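You operate a simulated robot arm through the tools that you are given. There is no shell and no other tool. Be economical: measure what you need, move in short steps, check, and stop when the job is done.

You are at the controls of a simulated two-armed robot. One attempt, no reset.

Task
Wipe up the spill on the top of the drill bench with the red rag and put it back.
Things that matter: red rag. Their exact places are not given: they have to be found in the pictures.

Only the result counts: the job must be done as asked and must still hold three seconds after the hand-in. Knocking over, shifting, dropping, spilling or breaking anything else fails it.

Robot
Two 7-joint arms with four-finger grippers on one trunk, on a base that drives. Base frame: it is fixed to the floor where the robot stands at the start and does not move with it; the origin is under the middle of the robot, x ahead of it, y to its left, z up; the surface under the hand at the start is at about z = 0.98. Readings come in m, degrees, newtons and seconds.
The left shoulder is at the start at [0.04, 0.181, 1.254], the right one opposite. With the tool pointing down near the work surface each hand reaches from about 0.32 to 0.84 m from the robot's upright axis, wherever it stands, measured 20 degrees to its own side. Payload 3.67 kg a hand.
The tool frame of a hand sits at the grasp point between the pads (the TCP): z along the fingers, y along the line on which they close. The tips reach 0.028 m beyond it. The gripper opens to 0.112 m. The gripper's body begins 0.073 m behind the TCP.
Orientation is that of the tool frame in the base frame, as a unit quaternion [x, y, z, w]. With the fingers straight down and closing along the base's y, the tool's x points along the base's -x, its y along +y and its z along -z.

Tools
- The arms move only by the tool apply_moves. It takes "left_deltas", "right_deltas" or both (then of equal length, played together; a hand with none holds still); each is a list of rows, each a list of 7 numbers: the opening, from 0 (shut) to 1 (fully open), then the shift along the base's x, y, z in m, then the turn, a rotation vector about the base's x, y, z in degrees. In form: [[claw, x, y, z, rx, ry, rz], ...]. A call has 1 to 20 rows; each row shifts and turns the commanded pose from where the row before left it. Rows are played at 5 a second. More than 0.05 m and 8.6 degrees between two rows, or a gripper value outside its range, and nothing of the call is played. A pose out of reach is approached as far as the arm can. The call stops where the force on the tool passes 40 N (or 10 N more than at its start, if that is more) or the arm is blocked; 0.2 s more then pass. Each finger halts on what it meets, pressing with about 34 N; the grip force reading is that of the motor and also rises with nothing between the fingers. The clock runs only during rows and for 0.2 s after the last one: add rows that do not move to give the fingers time. The reply holds the time, the measured pose of the TCP, the force on the tool along the base axes, the opening and the grip force, in the units named above and with some noise, with the torque about the TCP (base axes, N m) and any sound that the robot's microphone picked up, and new pictures: "show" is both (left out), scene, wrist or none (wrist: the cameras of the hands that moved).
- Cameras (640 x 400 px; columns grow to the right, rows downward): "scene" is now at [0.0947, 0.0145, 1.4752]; the picture's right is [0.21, -0.98, 0.00], its down [-0.65, -0.14, -0.75] and it looks along [0.73, 0.16, -0.66] (base axes); focal length 253 px, centre (320, 200). "left" rides on the left gripper at [0.06, 0.018, -0.104] in its tool frame; the picture's right is [-0.29, 0.96, 0.00], its down [-0.80, -0.24, -0.55] and it looks along [-0.53, -0.16, 0.83] (tool axes); focal length 234 px, centre (320, 200). "right" rides on the right gripper at [0.06, -0.018, -0.104] in its tool frame; the picture's right is [0.29, 0.96, 0.00], its down [-0.80, 0.24, -0.55] and it looks along [-0.53, 0.16, 0.83] (tool axes); focal length 234 px, centre (320, 200).
- lift_body(by): slides the trunk up (or, below 0, down) by that many m; the arms and the scene camera ride with it, the base frame stays. It gives what a move gives, with no picture.
- base_move(legs): drives the robot by 1 to 6 legs, each [ahead, left, turn to the left] in m, m and degrees, along the robot's own axes; the way and the turn of a leg run together, so that a leg with both is an arc; at most 1.5 m and 180 degrees a leg. The arms and the cameras ride along, it lands a little off, and it stops where it bumps. It gives what a move gives, and a new picture of the scene camera.
- aim_head(pan, tilt): turns the head with the scene camera to pan (to the left, within 86 degrees either way) and tilt (down, from -29 to 69), counted from straight ahead of the robot. It gives what a move gives, and a new picture of the scene camera.
- measure_at(camera, pixels): for up to 12 pixels [column, row] of the newest picture of that camera ("zoom" is the newest enlarged one), the place [x, y, z] in the base frame of the surface seen there, good to about 0.002 m, but the place of the scene camera against the robot may be out by one fixed shift of up to 0.012 m in any direction. The clock stands still meanwhile.
- enlarge(camera, box): a new picture of the part [left, top, right, bottom] of that camera's present view, enlarged. The clock stands still meanwhile.
- hand_in(): hands the job in; it is judged then, once.

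Keep the steps short. Do not move on a guess: measure, check each grasp and each placing, and mend mistakes. In all there are 80 turns and 260 pictures (those below and enlarged ones count). Leave the grippers open and the arms clear of the work at the hand-in unless told otherwise, and finish with a single line.

The tools are called after ">>>" as name(argument=value, ...) on one line, values as JSON. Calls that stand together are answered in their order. apply_moves: Moves the arms, as the interface text tells. Its arguments: {"type":"object","properties":{"left_deltas":{"type":"array","items":{"type":"array","items":{"type":"number"}}},"right_deltas":{"type":"array","items":{"type":"array","items":{"type":"number"}}},"show":{"type":"string","enum":["both","scene","wrist","none"]}},"required":[]} The other tools are called the same way: lift_body (by) slides the trunk up or down; base_move (legs) drives the base; aim_head (pan, tilt) turns the head that bears the scene camera; measure_at (camera, pixels) gives the place of the surface under pixels of a picture; enlarge (camera, box) takes an enlarged picture of a part of a camera's view; hand_in () hands the job in.

At the start:

```text
clock: 0.0
left_tcp_pos: [0.4359, 0.258, 1.1137]
left_orientation: [-0.001, 1.0, 0.0, 0.0]
left_force: [0.2, 0.3, -0.2]
left_torque: [0.01, -0.01, 0.0]
left_grip_width: 0.112
left_grasp_force: 0.0
right_tcp_pos: [0.5644, -0.1514, 1.1754]
right_orientation: [0.0, 1.0, 0.0, 0.0]
right_force: [0.5, 0.8, -0.4]
right_torque: [0.01, -0.02, 0.0]
right_grip_width: 0.112
right_grasp_force: 0.1
trunk travel left (down, up): [-0.375, 0.139]
robot x, y, heading: [0.0002, -0.0011, 0.0]
head pan, tilt: [12.3, 41.5]
```

scene: 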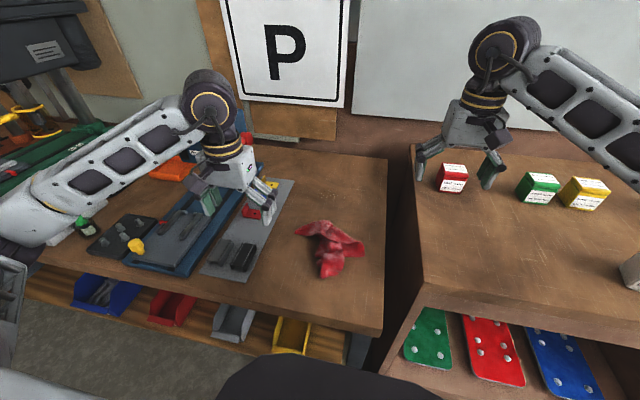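
right: 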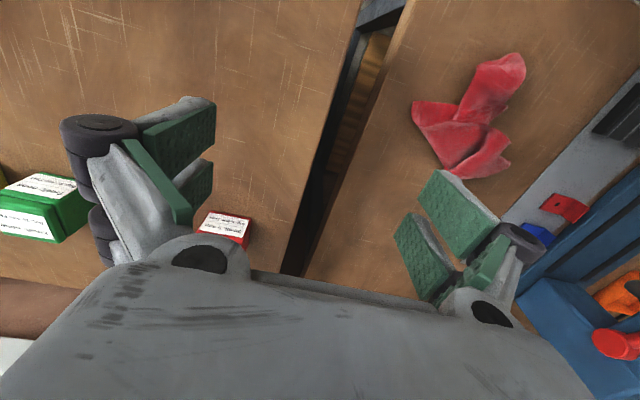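
left: 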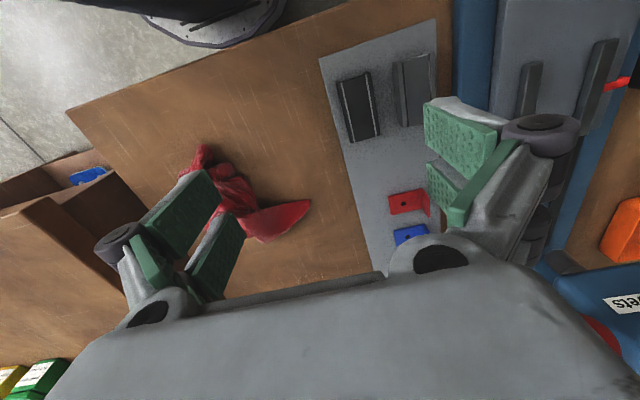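

I see the red rag on the bench at scene (330,247). I don't see a spill yet, so I'll turn the head left and look for the drill bench.

>>> measure_at(camera="scene", pixels=[[330, 247], [325, 228], [328, 272], [358, 246], [302, 229], [300, 290], [380, 325], [383, 165]])

>>> aim_head(pan=65, tilt=30)

>>> aim_head(pan=-60, tilt=35)

```text
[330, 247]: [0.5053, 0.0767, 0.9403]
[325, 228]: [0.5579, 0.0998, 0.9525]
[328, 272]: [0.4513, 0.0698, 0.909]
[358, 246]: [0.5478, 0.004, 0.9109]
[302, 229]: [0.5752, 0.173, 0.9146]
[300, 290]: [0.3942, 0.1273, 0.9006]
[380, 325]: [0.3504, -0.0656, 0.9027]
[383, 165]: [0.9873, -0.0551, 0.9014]
```

```text
clock: 1.2
left_tcp_pos: [0.4364, 0.2567, 1.1135]
left_orientation: [0.0, 1.0, 0.0, 0.0]
left_force: [0.2, 0.1, 0.2]
left_torque: [0.03, -0.03, 0.02]
left_grip_width: 0.1122
left_grasp_force: 0.1
right_tcp_pos: [0.5644, -0.1509, 1.1745]
right_orientation: [0.0, 1.0, 0.001, 0.001]
right_force: [0.5, 0.3, 0.3]
right_torque: [0.01, 0.01, -0.02]
right_grip_width: 0.1119
right_grasp_force: 0.0
trunk travel left (down, up): [-0.375, 0.139]
robot x, y, heading: [-0.0003, -0.0009, -0.2]
head pan, tilt: [65.0, 30.0]
```

scene: 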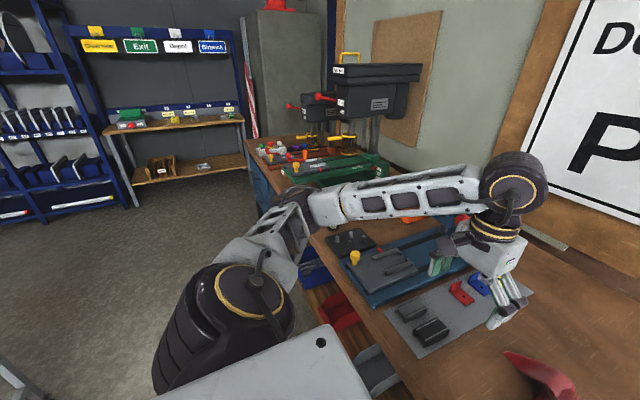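

```text
clock: 3.3
left_tcp_pos: [0.4376, 0.2571, 1.1131]
left_orientation: [0.0, 1.0, 0.0, 0.0]
left_force: [-0.5, 0.5, 1.0]
left_torque: [0.04, 0.01, -0.03]
left_grip_width: 0.1121
left_grasp_force: 0.1
right_tcp_pos: [0.5645, -0.1512, 1.174]
right_orientation: [0.0, 1.0, 0.0, 0.001]
right_force: [-0.4, 0.2, -0.6]
right_torque: [0.01, -0.03, -0.02]
right_grip_width: 0.1121
right_grasp_force: 0.0
trunk travel left (down, up): [-0.375, 0.139]
robot x, y, heading: [-0.002, 0.0009, 0.1]
head pan, tilt: [-60.0, 35.0]
```

scene: 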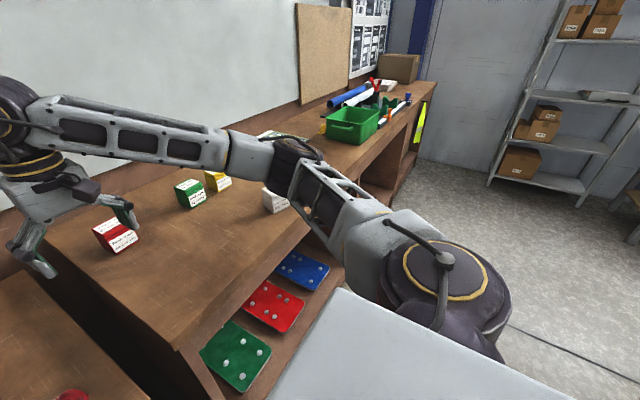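

The drill press stands on the bench to the left. I'll zoom in there to look for the spill.

>>> aim_head(pan=50, tilt=25)

>>> enlarge(camera="scene", box=[60, 60, 380, 260])

>>> enlarge(camera="scene", box=[200, 200, 520, 400])

```text
clock: 5.1
left_tcp_pos: [0.4365, 0.2571, 1.1126]
left_orientation: [0.0, 1.0, 0.0, 0.0]
left_force: [0.0, -0.4, -0.8]
left_torque: [0.02, 0.02, 0.01]
left_grip_width: 0.1118
left_grasp_force: 0.0
right_tcp_pos: [0.5641, -0.1515, 1.1736]
right_orientation: [0.0, 1.0, 0.0, 0.0]
right_force: [0.3, 0.6, -0.1]
right_torque: [0.04, 0.02, -0.01]
right_grip_width: 0.112
right_grasp_force: 0.0
trunk travel left (down, up): [-0.375, 0.139]
robot x, y, heading: [0.0019, 0.0028, 0.2]
head pan, tilt: [50.0, 25.0]
```

scene: 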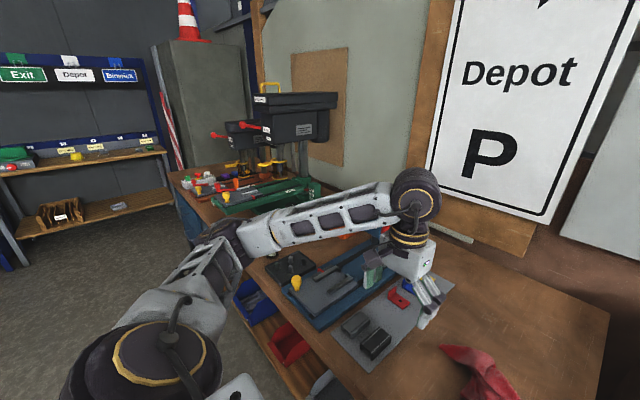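

```text
2.00 times, centred on (220, 160) of scene
```

zoom: 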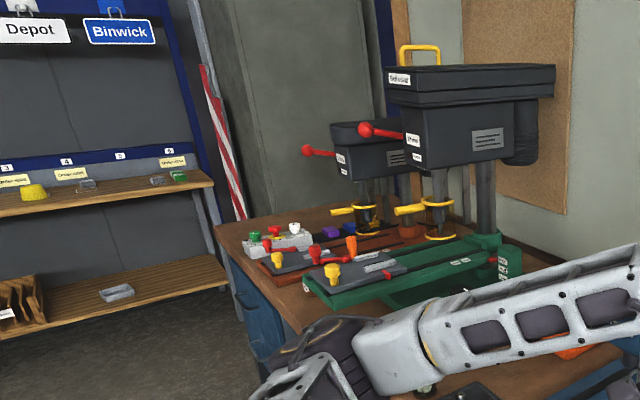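

```text
2.00 times, centred on (360, 300) of scene
```

zoom: 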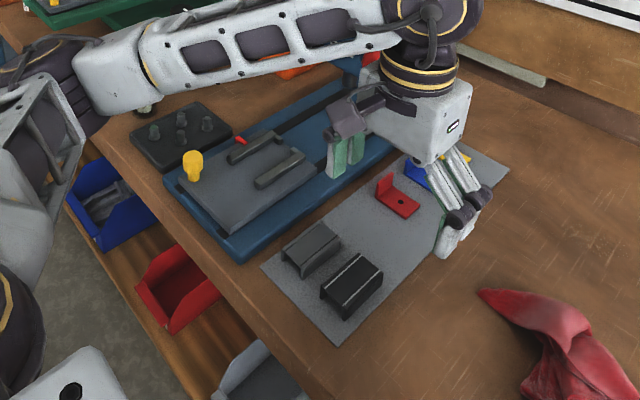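

The spill isn't visible yet, since the left arm hides part of the view. Next I'll look closely at the rag, because it has to be grasped in any case.

>>> enlarge(camera="left", box=[140, 120, 340, 260])

>>> aim_head(pan=10, tilt=55)

>>> enlarge(camera="scene", box=[240, 120, 400, 220])

```text
2.86 times, centred on (240, 190) of left
```

zoom: 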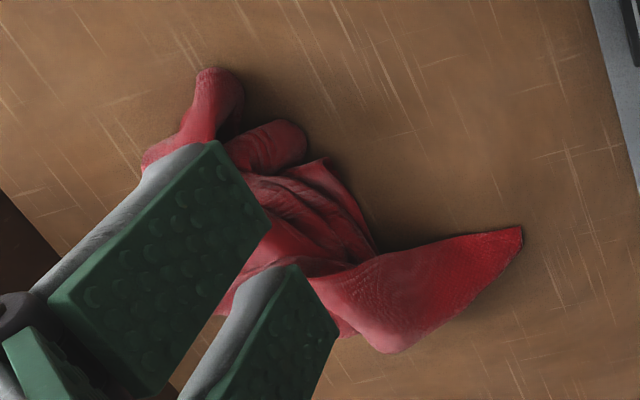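

```text
clock: 6.2
left_tcp_pos: [0.4358, 0.2574, 1.1137]
left_orientation: [0.0, 1.0, 0.0, 0.0]
left_force: [-0.7, 0.2, -0.3]
left_torque: [-0.03, 0.01, -0.01]
left_grip_width: 0.112
left_grasp_force: 0.1
right_tcp_pos: [0.5649, -0.1516, 1.1739]
right_orientation: [0.0, 1.0, 0.0, -0.001]
right_force: [0.5, 0.2, 0.6]
right_torque: [0.02, 0.0, 0.02]
right_grip_width: 0.1121
right_grasp_force: 0.0
trunk travel left (down, up): [-0.375, 0.139]
robot x, y, heading: [0.0005, -0.0012, -0.1]
head pan, tilt: [10.0, 55.0]
```

scene: 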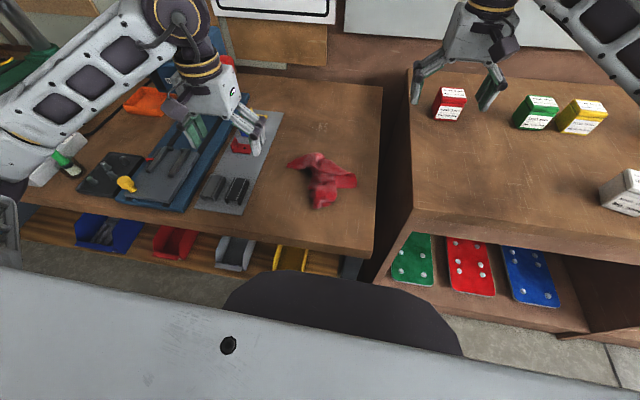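

```text
4.00 times, centred on (320, 170) of scene
```

zoom: 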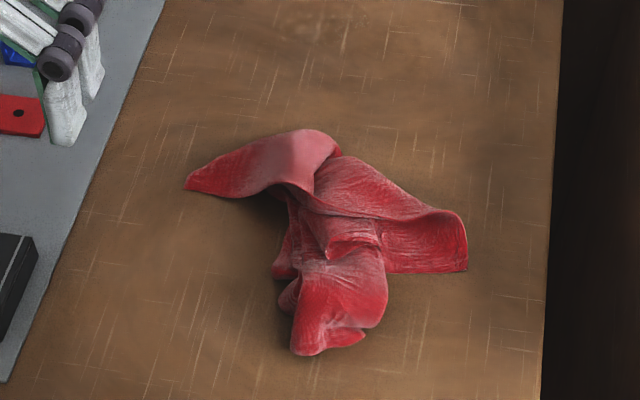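

>>> measure_at(camera="zoom", pixels=[[190, 187], [300, 135], [330, 160], [300, 185], [345, 220], [400, 205], [465, 240], [340, 290], [305, 350], [370, 320], [285, 270], [380, 180]])

>>> measure_at(camera="left", pixels=[[218, 150], [228, 175], [240, 195], [260, 220], [300, 205], [245, 180], [265, 170]])

```text
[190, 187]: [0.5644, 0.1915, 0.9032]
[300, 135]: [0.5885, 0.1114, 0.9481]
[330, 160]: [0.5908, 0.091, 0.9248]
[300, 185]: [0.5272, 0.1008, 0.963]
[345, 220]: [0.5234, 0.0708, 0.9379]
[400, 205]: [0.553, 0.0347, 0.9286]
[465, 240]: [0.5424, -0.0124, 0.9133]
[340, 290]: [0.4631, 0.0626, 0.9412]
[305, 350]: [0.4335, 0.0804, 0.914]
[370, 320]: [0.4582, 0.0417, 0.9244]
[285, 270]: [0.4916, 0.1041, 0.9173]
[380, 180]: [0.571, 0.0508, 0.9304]
```

```text
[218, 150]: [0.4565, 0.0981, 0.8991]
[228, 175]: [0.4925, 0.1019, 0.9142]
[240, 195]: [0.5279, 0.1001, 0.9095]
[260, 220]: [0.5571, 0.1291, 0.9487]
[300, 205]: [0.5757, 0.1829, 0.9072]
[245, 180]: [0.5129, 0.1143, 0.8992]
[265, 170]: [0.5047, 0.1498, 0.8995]
```

I'll bring the left hand over the rag's thick middle, at about (0.49, 0.07), while staying high.

>>> apply_moves(left_deltas=[[1, 0.013, -0.047, 0, 0, 0, 0], [1, 0.013, -0.047, 0, 0, 0, 0], [1, 0.014, -0.047, 0, 0, 0, 0], [1, 0.013, -0.047, 0, 0, 0, 0], [1, 0, 0, -0.04, 0, 0, 0], [1, 0, 0, 0, 0, 0, 0]])

```text
clock: 7.6
left_tcp_pos: [0.491, 0.0696, 1.0764]
left_orientation: [0.0, 1.0, -0.001, 0.0]
left_force: [0.4, -0.5, -0.7]
left_torque: [0.02, -0.03, 0.03]
left_grip_width: 0.112
left_grasp_force: 0.0
right_tcp_pos: [0.5644, -0.1511, 1.1749]
right_orientation: [0.0, 1.0, 0.0, 0.0]
right_force: [0.0, 0.6, -0.5]
right_torque: [0.04, 0.0, -0.01]
right_grip_width: 0.1119
right_grasp_force: 0.0
trunk travel left (down, up): [-0.375, 0.139]
robot x, y, heading: [-0.0014, 0.0004, -0.1]
head pan, tilt: [10.0, 55.0]
```

scene: 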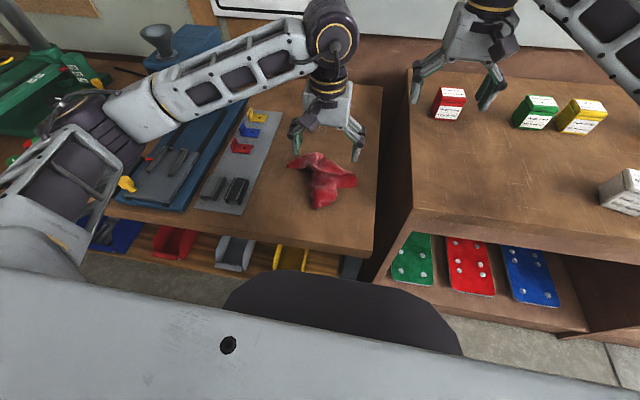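
left: 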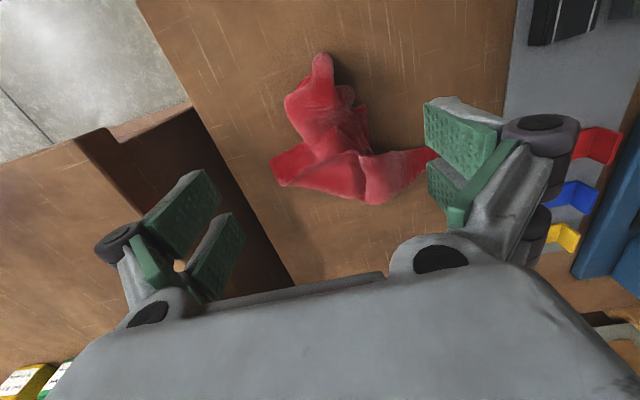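

With the arm out of the way, I'll look left again at the whole drill bench.

>>> aim_head(pan=62, tilt=30)

>>> enlarge(camera="scene", box=[220, 80, 460, 230])

>>> measure_at(camera="left", pixels=[[322, 60], [330, 110], [340, 150], [370, 185], [278, 170], [425, 158], [300, 110], [360, 110], [380, 90]])

```text
clock: 8.8
left_tcp_pos: [0.4919, 0.0693, 1.0752]
left_orientation: [0.0, 1.0, 0.0, 0.0]
left_force: [0.1, -0.9, -0.7]
left_torque: [0.02, 0.02, 0.02]
left_grip_width: 0.1123
left_grasp_force: 0.1
right_tcp_pos: [0.5654, -0.1514, 1.174]
right_orientation: [0.0, 1.0, 0.0, 0.0]
right_force: [0.5, -0.2, -0.5]
right_torque: [0.0, -0.01, 0.0]
right_grip_width: 0.112
right_grasp_force: 0.1
trunk travel left (down, up): [-0.375, 0.139]
robot x, y, heading: [-0.0025, -0.0002, -0.1]
head pan, tilt: [62.0, 30.0]
```

scene: 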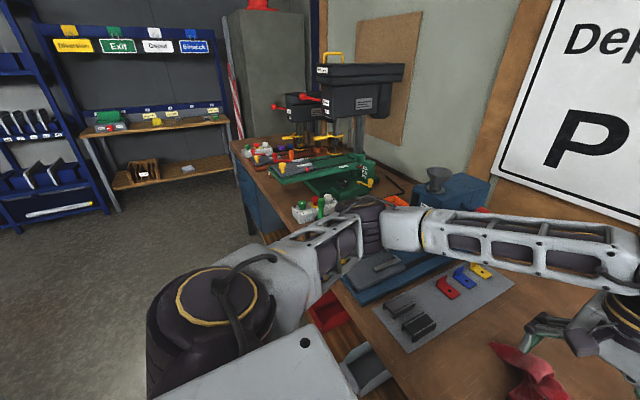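

```text
2.67 times, centred on (340, 155) of scene
```

zoom: 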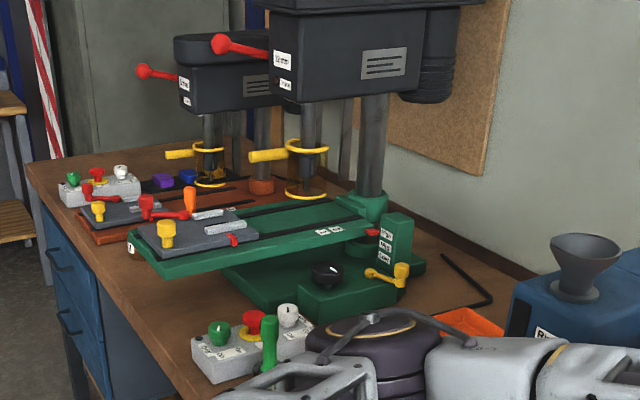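

```text
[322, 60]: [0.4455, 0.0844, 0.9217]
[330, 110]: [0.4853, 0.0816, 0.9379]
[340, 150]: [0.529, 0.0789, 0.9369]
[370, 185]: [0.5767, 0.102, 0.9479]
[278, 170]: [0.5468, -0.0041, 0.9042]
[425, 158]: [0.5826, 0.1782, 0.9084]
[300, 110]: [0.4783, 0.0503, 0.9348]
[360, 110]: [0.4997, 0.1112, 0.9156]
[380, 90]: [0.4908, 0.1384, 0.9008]
```

The wrist camera puts the rag body at x≈0.485 with y from 0.04 to 0.11, a thickness of about 4 cm, and the table at z 0.900. I'll shift 8 mm in y and descend to TCP z≈0.933 with the fingers open.

>>> apply_moves(left_deltas=[[1, 0, 0.008, -0.04, 0, 0, 0], [1, 0, 0, -0.04, 0, 0, 0], [1, 0, 0, -0.03, 0, 0, 0], [1, 0, 0, -0.02, 0, 0, 0], [1, 0, 0, -0.013, 0, 0, 0], [1, 0, 0, 0, 0, 0, 0]], show="wrist")

```text
clock: 10.2
left_tcp_pos: [0.4902, 0.0777, 0.931]
left_orientation: [0.0, 1.0, 0.0, 0.0]
left_force: [-1.0, -0.4, -0.3]
left_torque: [0.0, -0.04, 0.02]
left_grip_width: 0.112
left_grasp_force: 0.2
right_tcp_pos: [0.5641, -0.1522, 1.1742]
right_orientation: [-0.001, 1.0, 0.0, 0.0]
right_force: [0.8, 0.0, 0.6]
right_torque: [-0.01, 0.0, 0.02]
right_grip_width: 0.1121
right_grasp_force: 0.0
trunk travel left (down, up): [-0.375, 0.139]
robot x, y, heading: [-0.0025, 0.0013, -0.0]
head pan, tilt: [62.0, 30.0]
```

left: 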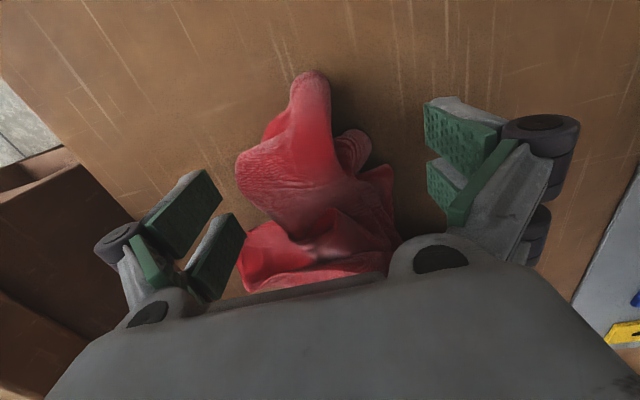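

The rag lies between the fingers, so I'll close them.

>>> apply_moves(left_deltas=[[0.7, 0, 0, 0, 0, 0, 0], [0.4, 0, 0, 0, 0, 0, 0], [0, 0, 0, 0, 0, 0, 0], [0, 0, 0, 0, 0, 0, 0], [0, 0, 0, 0, 0, 0, 0]], show="wrist")

```text
clock: 11.4
left_tcp_pos: [0.4897, 0.0785, 0.9307]
left_orientation: [-0.001, 1.0, 0.0, 0.001]
left_force: [0.9, 0.2, 2.0]
left_torque: [0.0, -0.04, 0.04]
left_grip_width: 0.0107
left_grasp_force: 34.6
right_tcp_pos: [0.5657, -0.15, 1.1751]
right_orientation: [0.0, 1.0, 0.0, 0.0]
right_force: [0.6, -0.6, -0.6]
right_torque: [-0.01, 0.02, -0.01]
right_grip_width: 0.1121
right_grasp_force: 0.1
trunk travel left (down, up): [-0.375, 0.139]
robot x, y, heading: [-0.0012, -0.0008, -0.2]
head pan, tilt: [62.0, 30.0]
```

left: 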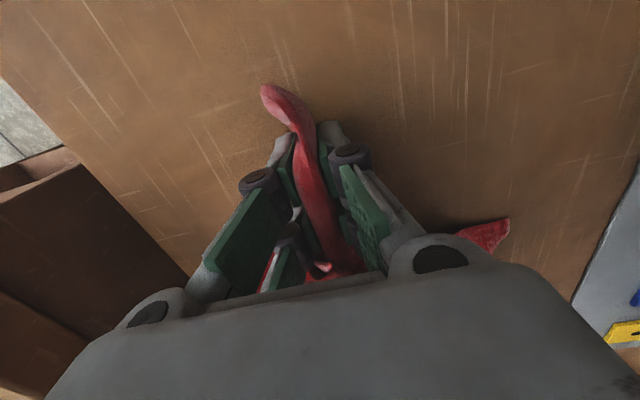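

The grip holds at a width of 10.7 mm and the rag deforms like cloth. I'll lift it clear.

>>> apply_moves(left_deltas=[[0, 0, 0, 0.03, 0, 0, 0], [0, 0, 0, 0.05, 0, 0, 0], [0, 0, 0, 0.05, 0, 0, 0], [0, 0, 0, 0.05, 0, 0, 0], [0, 0, 0, 0.05, 0, 0, 0], [0, 0, 0, 0, 0, 0, 0]], show="both")

>>> aim_head(pan=10, tilt=40)

```text
clock: 12.8
left_tcp_pos: [0.4886, 0.0768, 1.1623]
left_orientation: [-0.001, 1.0, 0.0, 0.0]
left_force: [1.0, 0.1, -0.3]
left_torque: [0.05, 0.02, 0.01]
left_grip_width: 0.0103
left_grasp_force: 34.2
right_tcp_pos: [0.5654, -0.1513, 1.1734]
right_orientation: [0.0, 1.0, 0.001, 0.001]
right_force: [0.1, 0.4, -0.1]
right_torque: [-0.01, 0.03, 0.0]
right_grip_width: 0.1119
right_grasp_force: 0.0
trunk travel left (down, up): [-0.375, 0.139]
robot x, y, heading: [-0.0011, -0.001, -0.0]
head pan, tilt: [62.0, 30.0]
```

scene: 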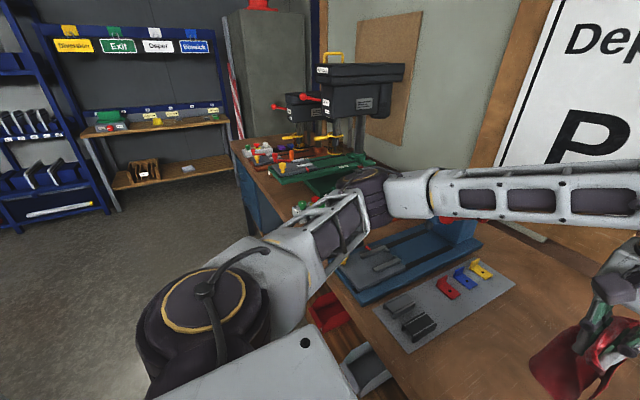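
left: 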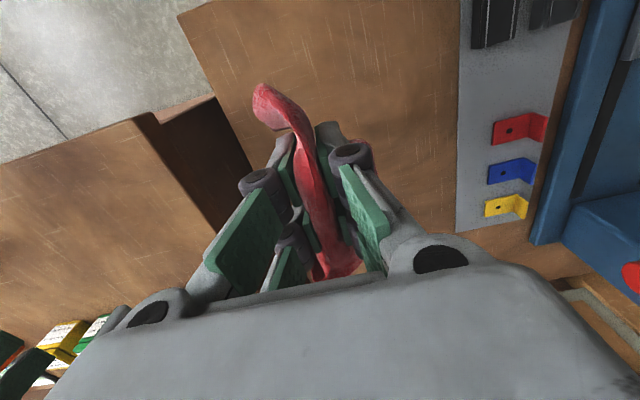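

```text
clock: 14.0
left_tcp_pos: [0.4903, 0.0782, 1.162]
left_orientation: [0.0, 1.0, -0.001, -0.001]
left_force: [0.2, 0.2, -0.3]
left_torque: [0.02, 0.03, 0.03]
left_grip_width: 0.0104
left_grasp_force: 33.9
right_tcp_pos: [0.5656, -0.1507, 1.1743]
right_orientation: [0.001, 1.0, 0.001, 0.0]
right_force: [-0.3, 0.0, -0.4]
right_torque: [0.01, -0.01, -0.05]
right_grip_width: 0.1121
right_grasp_force: 0.1
trunk travel left (down, up): [-0.375, 0.139]
robot x, y, heading: [-0.0, 0.0015, -0.1]
head pan, tilt: [10.0, 40.0]
```

scene: 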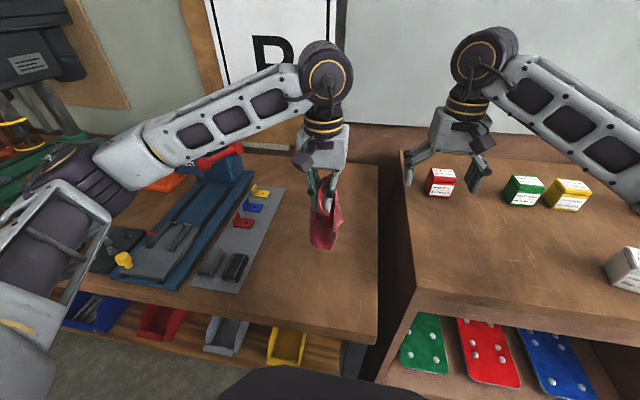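

The rag is held. I'll back the base off 0.4 m so both arms clear the benches, then look left.

>>> base_move(legs=[[-0.4, 0, 0]])

>>> aim_head(pan=50, tilt=25)

```text
clock: 16.6
left_tcp_pos: [0.0971, 0.0811, 1.1619]
left_orientation: [-0.004, 1.0, 0.0, -0.001]
left_force: [-0.5, -0.7, 0.6]
left_torque: [0.04, -0.03, 0.03]
left_grip_width: 0.0107
left_grasp_force: 34.7
right_tcp_pos: [0.175, -0.1477, 1.1733]
right_orientation: [-0.004, 1.0, 0.001, 0.0]
right_force: [-0.4, -0.5, -0.2]
right_torque: [-0.04, -0.01, -0.01]
right_grip_width: 0.1122
right_grasp_force: 0.0
trunk travel left (down, up): [-0.375, 0.139]
robot x, y, heading: [-0.3948, -0.0042, 0.5]
head pan, tilt: [10.0, 40.0]
```

scene: 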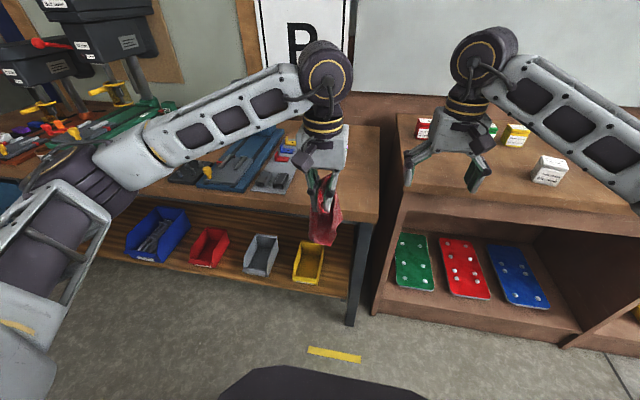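

```text
clock: 17.6
left_tcp_pos: [0.0969, 0.0802, 1.1615]
left_orientation: [-0.004, 1.0, 0.0, 0.0]
left_force: [0.0, -0.2, -0.1]
left_torque: [0.01, 0.01, -0.01]
left_grip_width: 0.0104
left_grasp_force: 34.1
right_tcp_pos: [0.1726, -0.1488, 1.1748]
right_orientation: [-0.005, 1.0, 0.0, 0.0]
right_force: [-0.6, 0.4, 0.3]
right_torque: [0.03, 0.0, -0.01]
right_grip_width: 0.1119
right_grasp_force: 0.1
trunk travel left (down, up): [-0.375, 0.139]
robot x, y, heading: [-0.3913, -0.0003, 0.4]
head pan, tilt: [50.0, 25.0]
```

scene: 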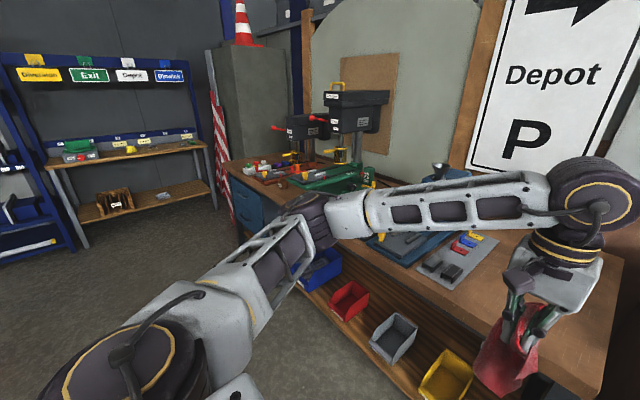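

>>> measure_at(camera="scene", pixels=[[240, 187], [262, 215], [230, 165], [262, 176], [275, 180], [320, 182], [335, 152], [290, 155], [362, 175], [285, 188], [340, 100], [320, 260]])

>>> enlarge(camera="scene", box=[220, 80, 460, 230])

```text
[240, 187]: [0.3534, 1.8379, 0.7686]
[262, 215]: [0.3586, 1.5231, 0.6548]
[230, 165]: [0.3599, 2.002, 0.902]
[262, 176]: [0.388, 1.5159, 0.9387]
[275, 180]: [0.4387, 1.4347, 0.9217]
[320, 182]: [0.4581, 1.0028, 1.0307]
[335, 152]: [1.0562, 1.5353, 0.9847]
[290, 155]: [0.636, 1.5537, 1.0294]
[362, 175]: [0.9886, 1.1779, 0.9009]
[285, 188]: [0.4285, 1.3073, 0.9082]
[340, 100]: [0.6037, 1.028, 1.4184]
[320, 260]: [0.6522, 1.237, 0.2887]
```

```text
2.67 times, centred on (340, 155) of scene
```

zoom: 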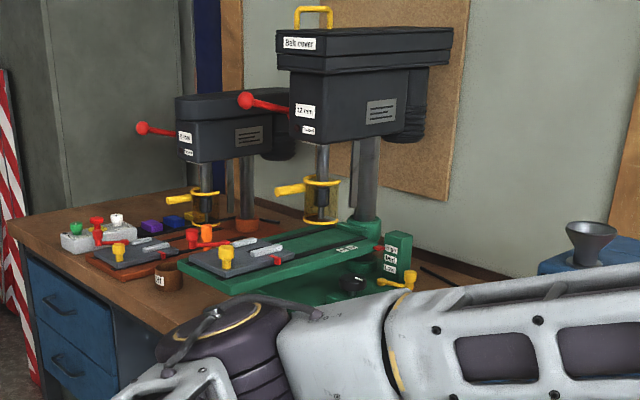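

The bench front runs along x≈0.35 out to y≈2.0. I'll drive 1.2 m left, staying clear of it.

>>> base_move(legs=[[0, 1.2, 0]])

>>> aim_head(pan=0, tilt=35)

>>> enlarge(camera="scene", box=[160, 100, 480, 300])

```text
clock: 23.9
left_tcp_pos: [0.0942, 1.2775, 1.1622]
left_orientation: [0.002, 1.0, 0.0, -0.001]
left_force: [0.9, 0.6, 0.5]
left_torque: [-0.02, 0.07, 0.03]
left_grip_width: 0.0104
left_grasp_force: 34.0
right_tcp_pos: [0.1679, 1.0491, 1.1741]
right_orientation: [0.002, 1.0, 0.0, 0.0]
right_force: [-0.3, -0.1, 0.0]
right_torque: [0.03, 0.0, -0.02]
right_grip_width: 0.1119
right_grasp_force: 0.1
trunk travel left (down, up): [-0.375, 0.139]
robot x, y, heading: [-0.3989, 1.2032, -0.4]
head pan, tilt: [50.0, 25.0]
```

scene: 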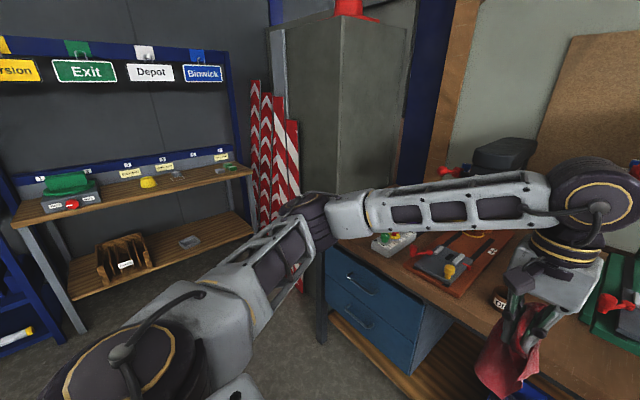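

```text
clock: 25.1
left_tcp_pos: [0.0944, 1.278, 1.1599]
left_orientation: [0.001, 1.0, 0.0, 0.0]
left_force: [-0.5, -0.6, -0.4]
left_torque: [0.01, 0.0, 0.04]
left_grip_width: 0.0102
left_grasp_force: 34.5
right_tcp_pos: [0.1695, 1.0481, 1.1735]
right_orientation: [0.001, 1.0, 0.0, 0.0]
right_force: [-0.6, -0.7, 0.9]
right_torque: [0.01, 0.06, 0.01]
right_grip_width: 0.1121
right_grasp_force: 0.0
trunk travel left (down, up): [-0.375, 0.139]
robot x, y, heading: [-0.3933, 1.1993, -0.1]
head pan, tilt: [0.0, 35.0]
```

scene: 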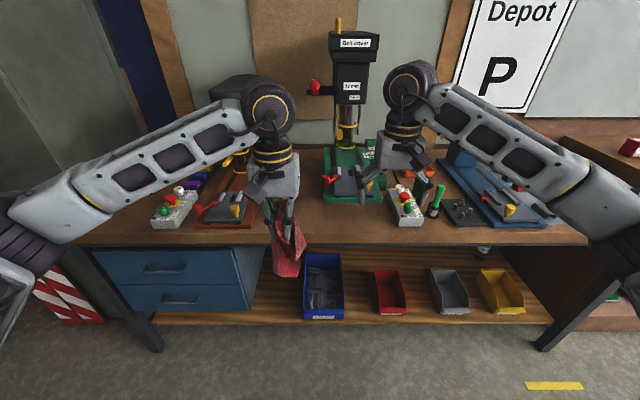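

```text
2.00 times, centred on (320, 200) of scene
```

zoom: 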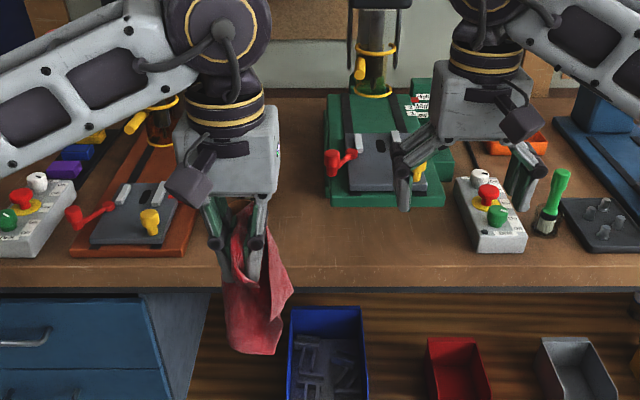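

The grippers hide parts of the bench top. I'll lower both hands in front of the bench (they're at x≈0.1–0.17, the bench starts at 0.35) and spread them.

>>> apply_moves(left_deltas=[[0, 0, 0.05, 0, 0, 0, 0], [0, 0, 0.05, 0, 0, 0, 0], [0, 0, 0.05, 0, 0, 0, 0], [0, 0, 0.05, -0.02, 0, 0, 0], [0, 0, 0, -0.05, 0, 0, 0], [0, 0, 0, -0.05, 0, 0, 0], [0, 0, 0, -0.05, 0, 0, 0], [0, 0, 0, 0, 0, 0, 0]], right_deltas=[[1, -0.03, -0.05, 0, 0, 0, 0], [1, -0.03, -0.05, 0, 0, 0, 0], [1, -0.03, -0.05, 0, 0, 0, 0], [1, -0.03, -0.05, 0, 0, 0, 0], [1, 0, 0, -0.05, 0, 0, 0], [1, 0, 0, -0.05, 0, 0, 0], [1, 0, 0, -0.05, 0, 0, 0], [1, 0, 0, 0, 0, 0, 0]], show="scene")

>>> enlarge(camera="scene", box=[100, 110, 420, 310])

```text
refused: row 1 steps farther than a row can; nothing moved
```

```text
2.00 times, centred on (260, 210) of scene
```

zoom: 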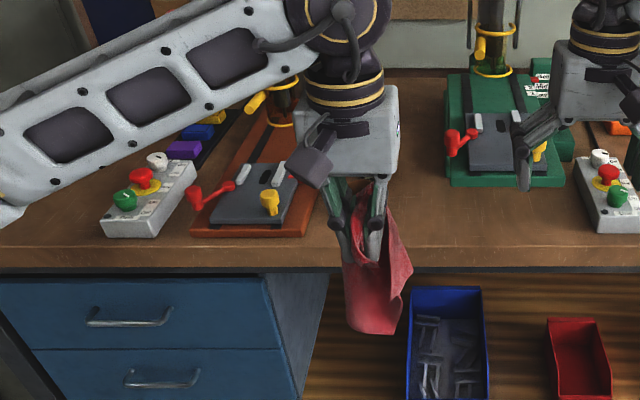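

>>> apply_moves(left_deltas=[[0, 0, 0.045, 0, 0, 0, 0], [0, 0, 0.045, 0, 0, 0, 0], [0, 0, 0.045, 0, 0, 0, 0], [0, 0, 0.045, 0, 0, 0, 0], [0, 0, 0, -0.045, 0, 0, 0], [0, 0, 0, -0.045, 0, 0, 0], [0, 0, 0, -0.045, 0, 0, 0], [0, 0, 0, 0, 0, 0, 0]], right_deltas=[[1, -0.025, -0.04, 0, 0, 0, 0], [1, -0.025, -0.04, 0, 0, 0, 0], [1, -0.025, -0.04, 0, 0, 0, 0], [1, -0.025, -0.04, 0, 0, 0, 0], [1, 0, 0, -0.045, 0, 0, 0], [1, 0, 0, -0.045, 0, 0, 0], [1, 0, 0, -0.045, 0, 0, 0], [1, 0, 0, 0, 0, 0, 0]], show="scene")

>>> enlarge(camera="scene", box=[160, 110, 480, 310])

```text
clock: 26.9
left_tcp_pos: [0.0938, 1.4574, 1.0251]
left_orientation: [0.001, 1.0, 0.0, 0.0]
left_force: [1.0, -0.1, 0.0]
left_torque: [0.0, 0.02, -0.02]
left_grip_width: 0.0103
left_grasp_force: 33.6
right_tcp_pos: [0.0702, 0.8923, 1.0365]
right_orientation: [0.002, 1.0, 0.0, 0.0]
right_force: [0.1, -0.2, 0.9]
right_torque: [0.01, -0.02, 0.0]
right_grip_width: 0.1119
right_grasp_force: 0.0
trunk travel left (down, up): [-0.375, 0.139]
robot x, y, heading: [-0.3982, 1.2032, -0.3]
head pan, tilt: [0.0, 35.0]
```

scene: 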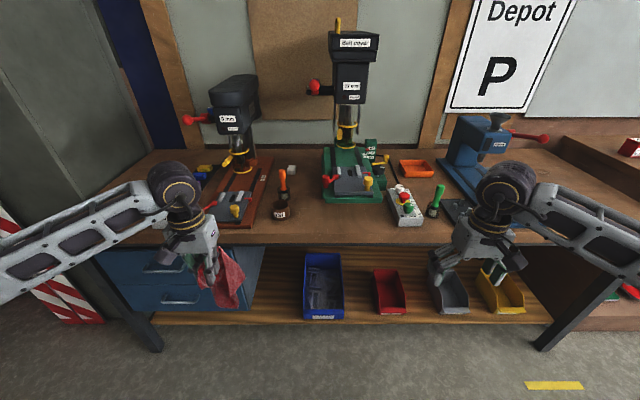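

```text
2.00 times, centred on (320, 210) of scene
```

zoom: 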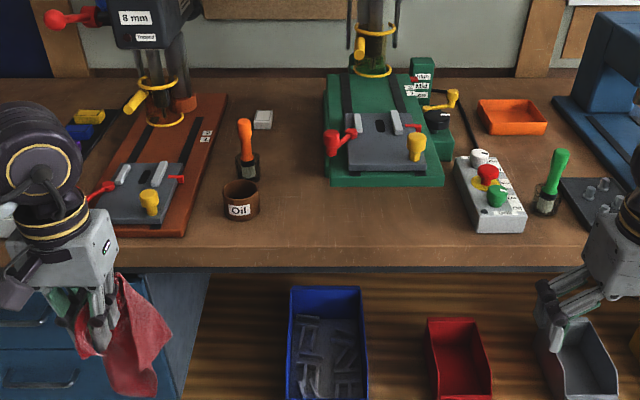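

The area between the drills holds an oil cup, but no obvious spill. I'll zoom further in on parts of the bench top.

>>> enlarge(camera="scene", box=[240, 150, 400, 250])

>>> enlarge(camera="scene", box=[90, 140, 250, 240])

>>> enlarge(camera="scene", box=[370, 140, 530, 240])

```text
4.00 times, centred on (320, 200) of scene
```

zoom: 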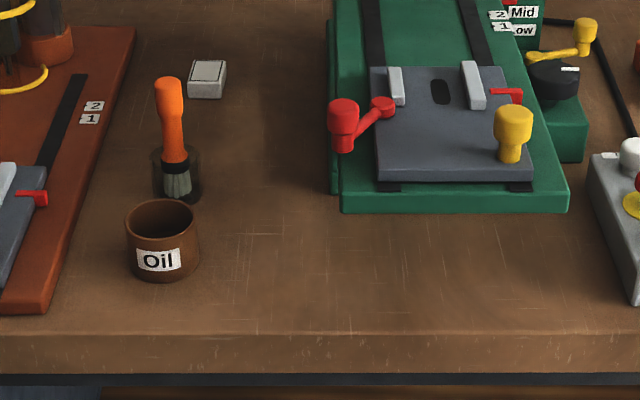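

```text
4.00 times, centred on (170, 190) of scene
```

zoom: 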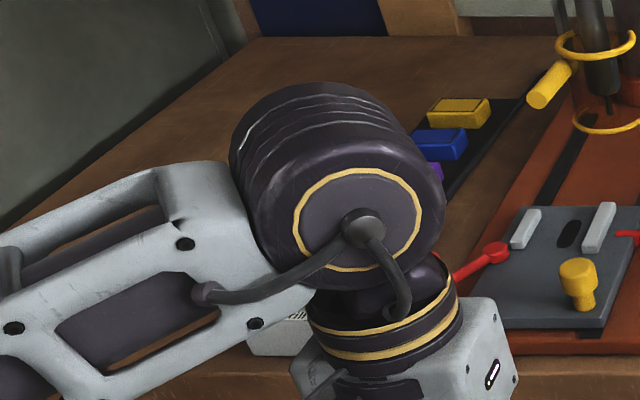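

```text
4.00 times, centred on (450, 190) of scene
```

zoom: 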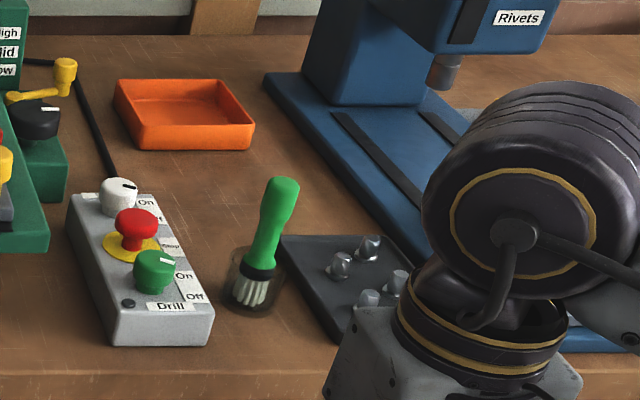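

No spill is clear here. In an earlier picture I noticed a mottled patch behind the rag, so I'll look toward the right end and the left end of the bench.

>>> aim_head(pan=-42, tilt=25)

>>> enlarge(camera="scene", box=[240, 130, 480, 280])

>>> aim_head(pan=35, tilt=30)

>>> enlarge(camera="scene", box=[240, 100, 480, 250])

```text
clock: 28.0
left_tcp_pos: [0.0928, 1.4566, 1.0256]
left_orientation: [0.001, 1.0, 0.001, 0.001]
left_force: [-0.4, -0.3, 0.1]
left_torque: [0.0, 0.04, 0.02]
left_grip_width: 0.0103
left_grasp_force: 34.0
right_tcp_pos: [0.0694, 0.8907, 1.0384]
right_orientation: [0.002, 1.0, -0.001, 0.0]
right_force: [-0.6, -0.4, 0.9]
right_torque: [-0.03, -0.01, -0.02]
right_grip_width: 0.1119
right_grasp_force: 0.0
trunk travel left (down, up): [-0.375, 0.139]
robot x, y, heading: [-0.3958, 1.2011, -0.1]
head pan, tilt: [-42.0, 25.0]
```

scene: 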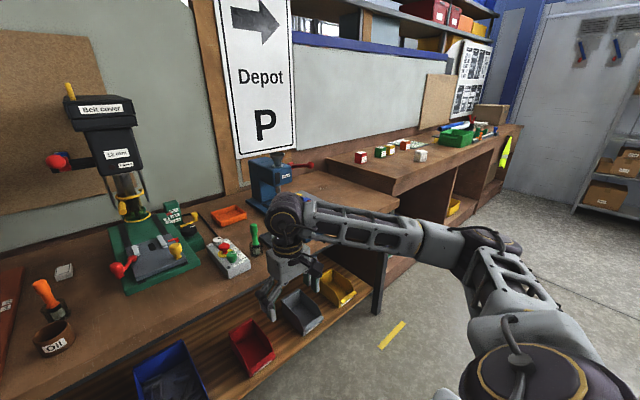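

```text
2.67 times, centred on (360, 205) of scene
```

zoom: 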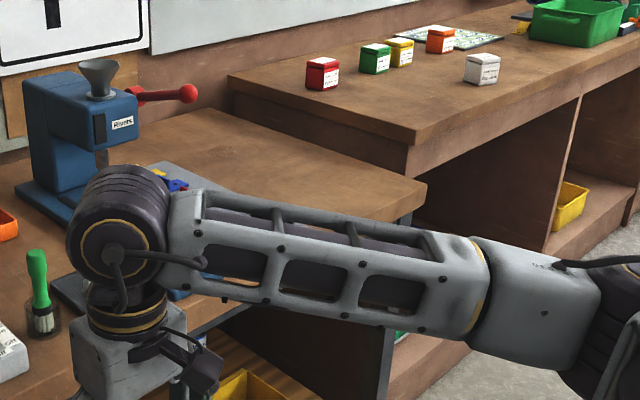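

```text
clock: 29.5
left_tcp_pos: [0.0924, 1.4557, 1.0267]
left_orientation: [0.002, 1.0, 0.0, 0.001]
left_force: [-0.2, -0.5, 0.5]
left_torque: [0.03, 0.02, 0.03]
left_grip_width: 0.0104
left_grasp_force: 33.6
right_tcp_pos: [0.0693, 0.8917, 1.0377]
right_orientation: [0.002, 1.0, 0.0, 0.0]
right_force: [-0.4, 0.8, -0.3]
right_torque: [-0.02, 0.02, 0.02]
right_grip_width: 0.1119
right_grasp_force: 0.0
trunk travel left (down, up): [-0.375, 0.139]
robot x, y, heading: [-0.3976, 1.2013, -0.2]
head pan, tilt: [35.0, 30.0]
```

scene: 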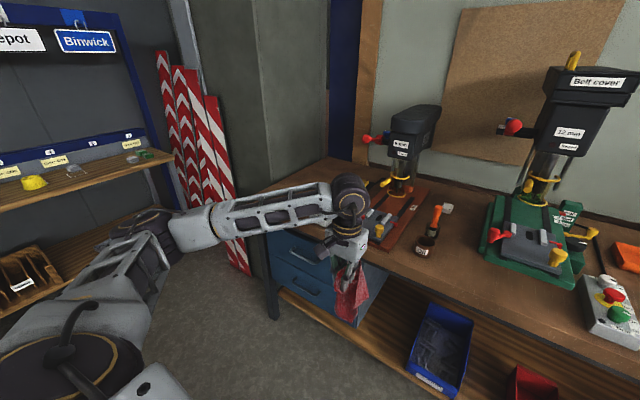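

```text
2.67 times, centred on (360, 175) of scene
```

zoom: 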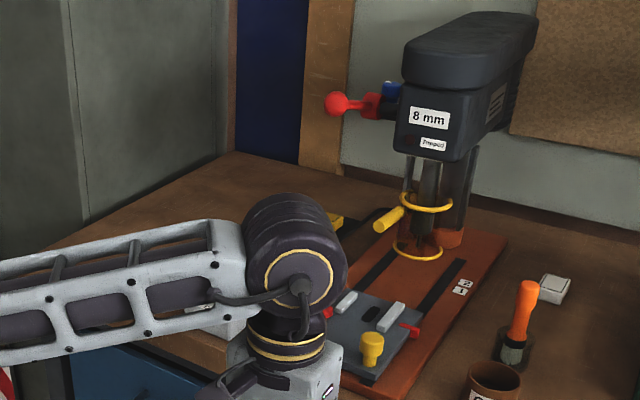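

The bench top still looks clean, apart from faint tone differences. I'll raise the trunk for a steeper view, drive in a bit and look again.

>>> lift_body(by=0.135)

>>> base_move(legs=[[0.2, 0, 0]])

>>> aim_head(pan=0, tilt=45)

>>> enlarge(camera="scene", box=[200, 100, 440, 250])

```text
clock: 31.1
left_tcp_pos: [0.0926, 1.4567, 1.1621]
left_orientation: [0.002, 1.0, 0.0, -0.001]
left_force: [-0.5, -0.7, -0.5]
left_torque: [0.04, -0.01, 0.03]
left_grip_width: 0.0103
left_grasp_force: 34.0
right_tcp_pos: [0.0687, 0.8914, 1.1719]
right_orientation: [0.002, 1.0, -0.001, 0.0]
right_force: [-0.6, 0.0, 0.3]
right_torque: [-0.01, 0.0, 0.03]
right_grip_width: 0.1117
right_grasp_force: 0.0
trunk travel left (down, up): [-0.51, 0.004]
robot x, y, heading: [-0.3978, 1.2001, -0.1]
head pan, tilt: [35.0, 30.0]
```

```text
clock: 32.7
left_tcp_pos: [0.2919, 1.4559, 1.1626]
left_orientation: [0.003, 1.0, 0.0, 0.001]
left_force: [0.0, -0.8, -0.3]
left_torque: [0.0, 0.01, -0.02]
left_grip_width: 0.0101
left_grasp_force: 34.2
right_tcp_pos: [0.2676, 0.8917, 1.1746]
right_orientation: [0.002, 1.0, 0.0, 0.001]
right_force: [-0.8, -0.2, -0.7]
right_torque: [0.0, -0.08, -0.03]
right_grip_width: 0.1121
right_grasp_force: 0.0
trunk travel left (down, up): [-0.51, 0.004]
robot x, y, heading: [-0.1947, 1.2012, -0.2]
head pan, tilt: [35.0, 30.0]
```

scene: 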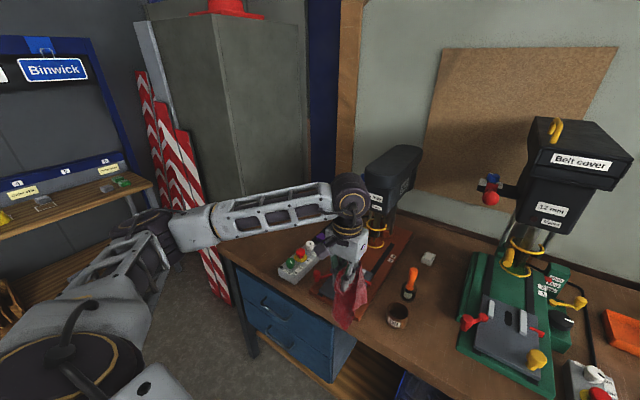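

```text
clock: 33.7
left_tcp_pos: [0.2931, 1.4547, 1.1625]
left_orientation: [0.002, 1.0, 0.001, 0.001]
left_force: [0.0, 0.5, 0.1]
left_torque: [0.01, 0.0, 0.01]
left_grip_width: 0.0103
left_grasp_force: 33.8
right_tcp_pos: [0.2695, 0.8906, 1.1745]
right_orientation: [0.002, 1.0, 0.0, 0.0]
right_force: [-0.4, -0.4, 0.9]
right_torque: [-0.01, -0.05, 0.03]
right_grip_width: 0.112
right_grasp_force: 0.1
trunk travel left (down, up): [-0.51, 0.004]
robot x, y, heading: [-0.1937, 1.2034, -0.3]
head pan, tilt: [0.0, 45.0]
```

scene: 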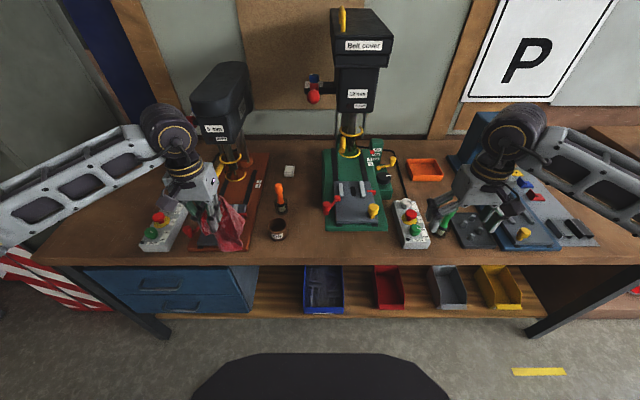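

```text
2.67 times, centred on (320, 175) of scene
```

zoom: 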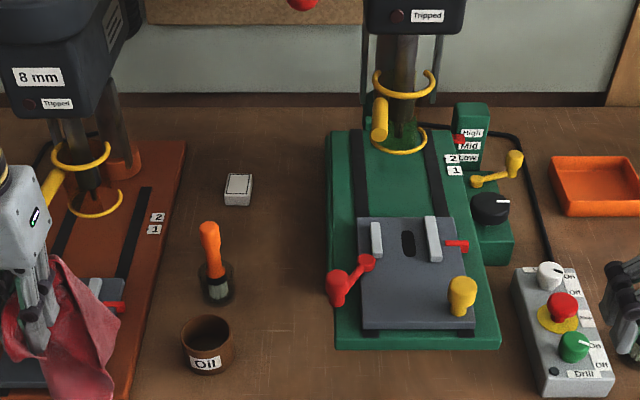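

>>> aim_head(pan=30, tilt=42)

>>> enlarge(camera="scene", box=[200, 80, 440, 230])

>>> aim_head(pan=-35, tilt=40)

>>> enlarge(camera="scene", box=[200, 60, 520, 260])

```text
clock: 34.7
left_tcp_pos: [0.2937, 1.4554, 1.1619]
left_orientation: [0.002, 1.0, 0.0, 0.0]
left_force: [0.5, 0.6, -0.8]
left_torque: [-0.01, 0.03, 0.01]
left_grip_width: 0.0104
left_grasp_force: 33.5
right_tcp_pos: [0.2708, 0.8911, 1.1732]
right_orientation: [0.002, 1.0, 0.0, 0.0]
right_force: [0.2, -0.6, 0.3]
right_torque: [0.03, 0.0, -0.01]
right_grip_width: 0.1116
right_grasp_force: 0.0
trunk travel left (down, up): [-0.51, 0.004]
robot x, y, heading: [-0.1934, 1.2052, -0.5]
head pan, tilt: [30.0, 42.0]
```

scene: 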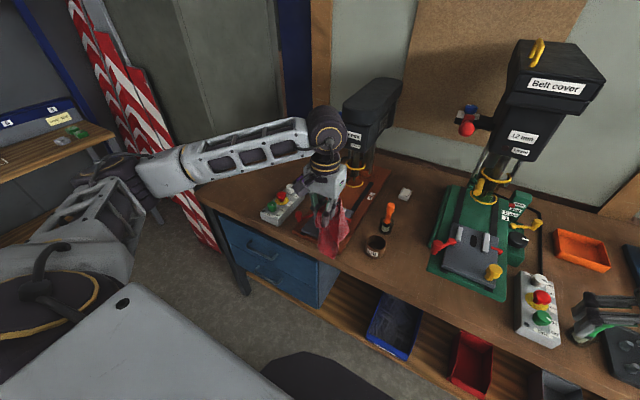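

```text
2.67 times, centred on (320, 155) of scene
```

zoom: 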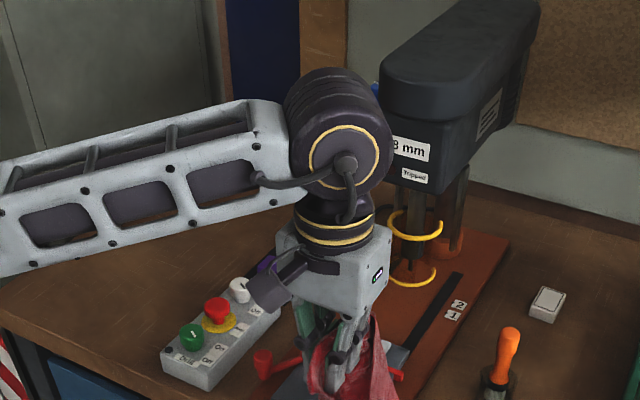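

```text
clock: 36.0
left_tcp_pos: [0.2936, 1.4546, 1.1623]
left_orientation: [0.001, 1.0, 0.0, 0.0]
left_force: [0.1, -0.1, 0.8]
left_torque: [0.0, 0.0, 0.03]
left_grip_width: 0.0104
left_grasp_force: 34.3
right_tcp_pos: [0.2701, 0.8905, 1.1739]
right_orientation: [0.002, 1.0, -0.001, 0.0]
right_force: [0.3, -0.4, 0.3]
right_torque: [-0.01, 0.01, 0.01]
right_grip_width: 0.1121
right_grasp_force: 0.0
trunk travel left (down, up): [-0.51, 0.004]
robot x, y, heading: [-0.1971, 1.2019, -0.4]
head pan, tilt: [-35.0, 40.0]
```

scene: 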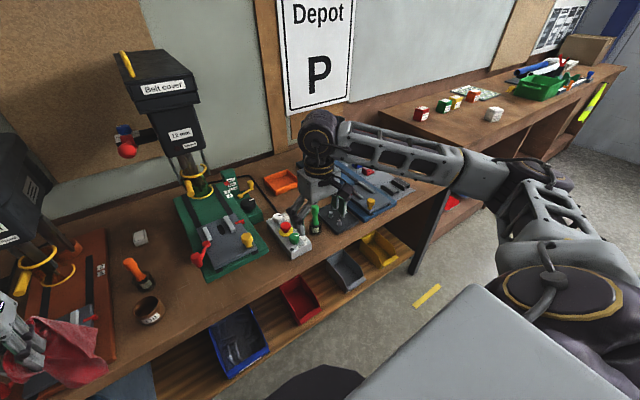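

```text
2.00 times, centred on (360, 160) of scene
```

zoom: 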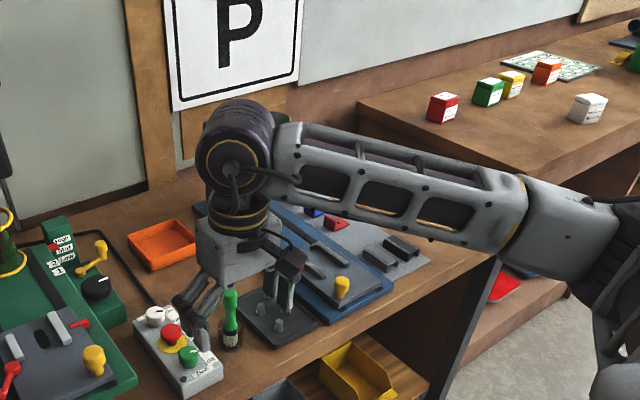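

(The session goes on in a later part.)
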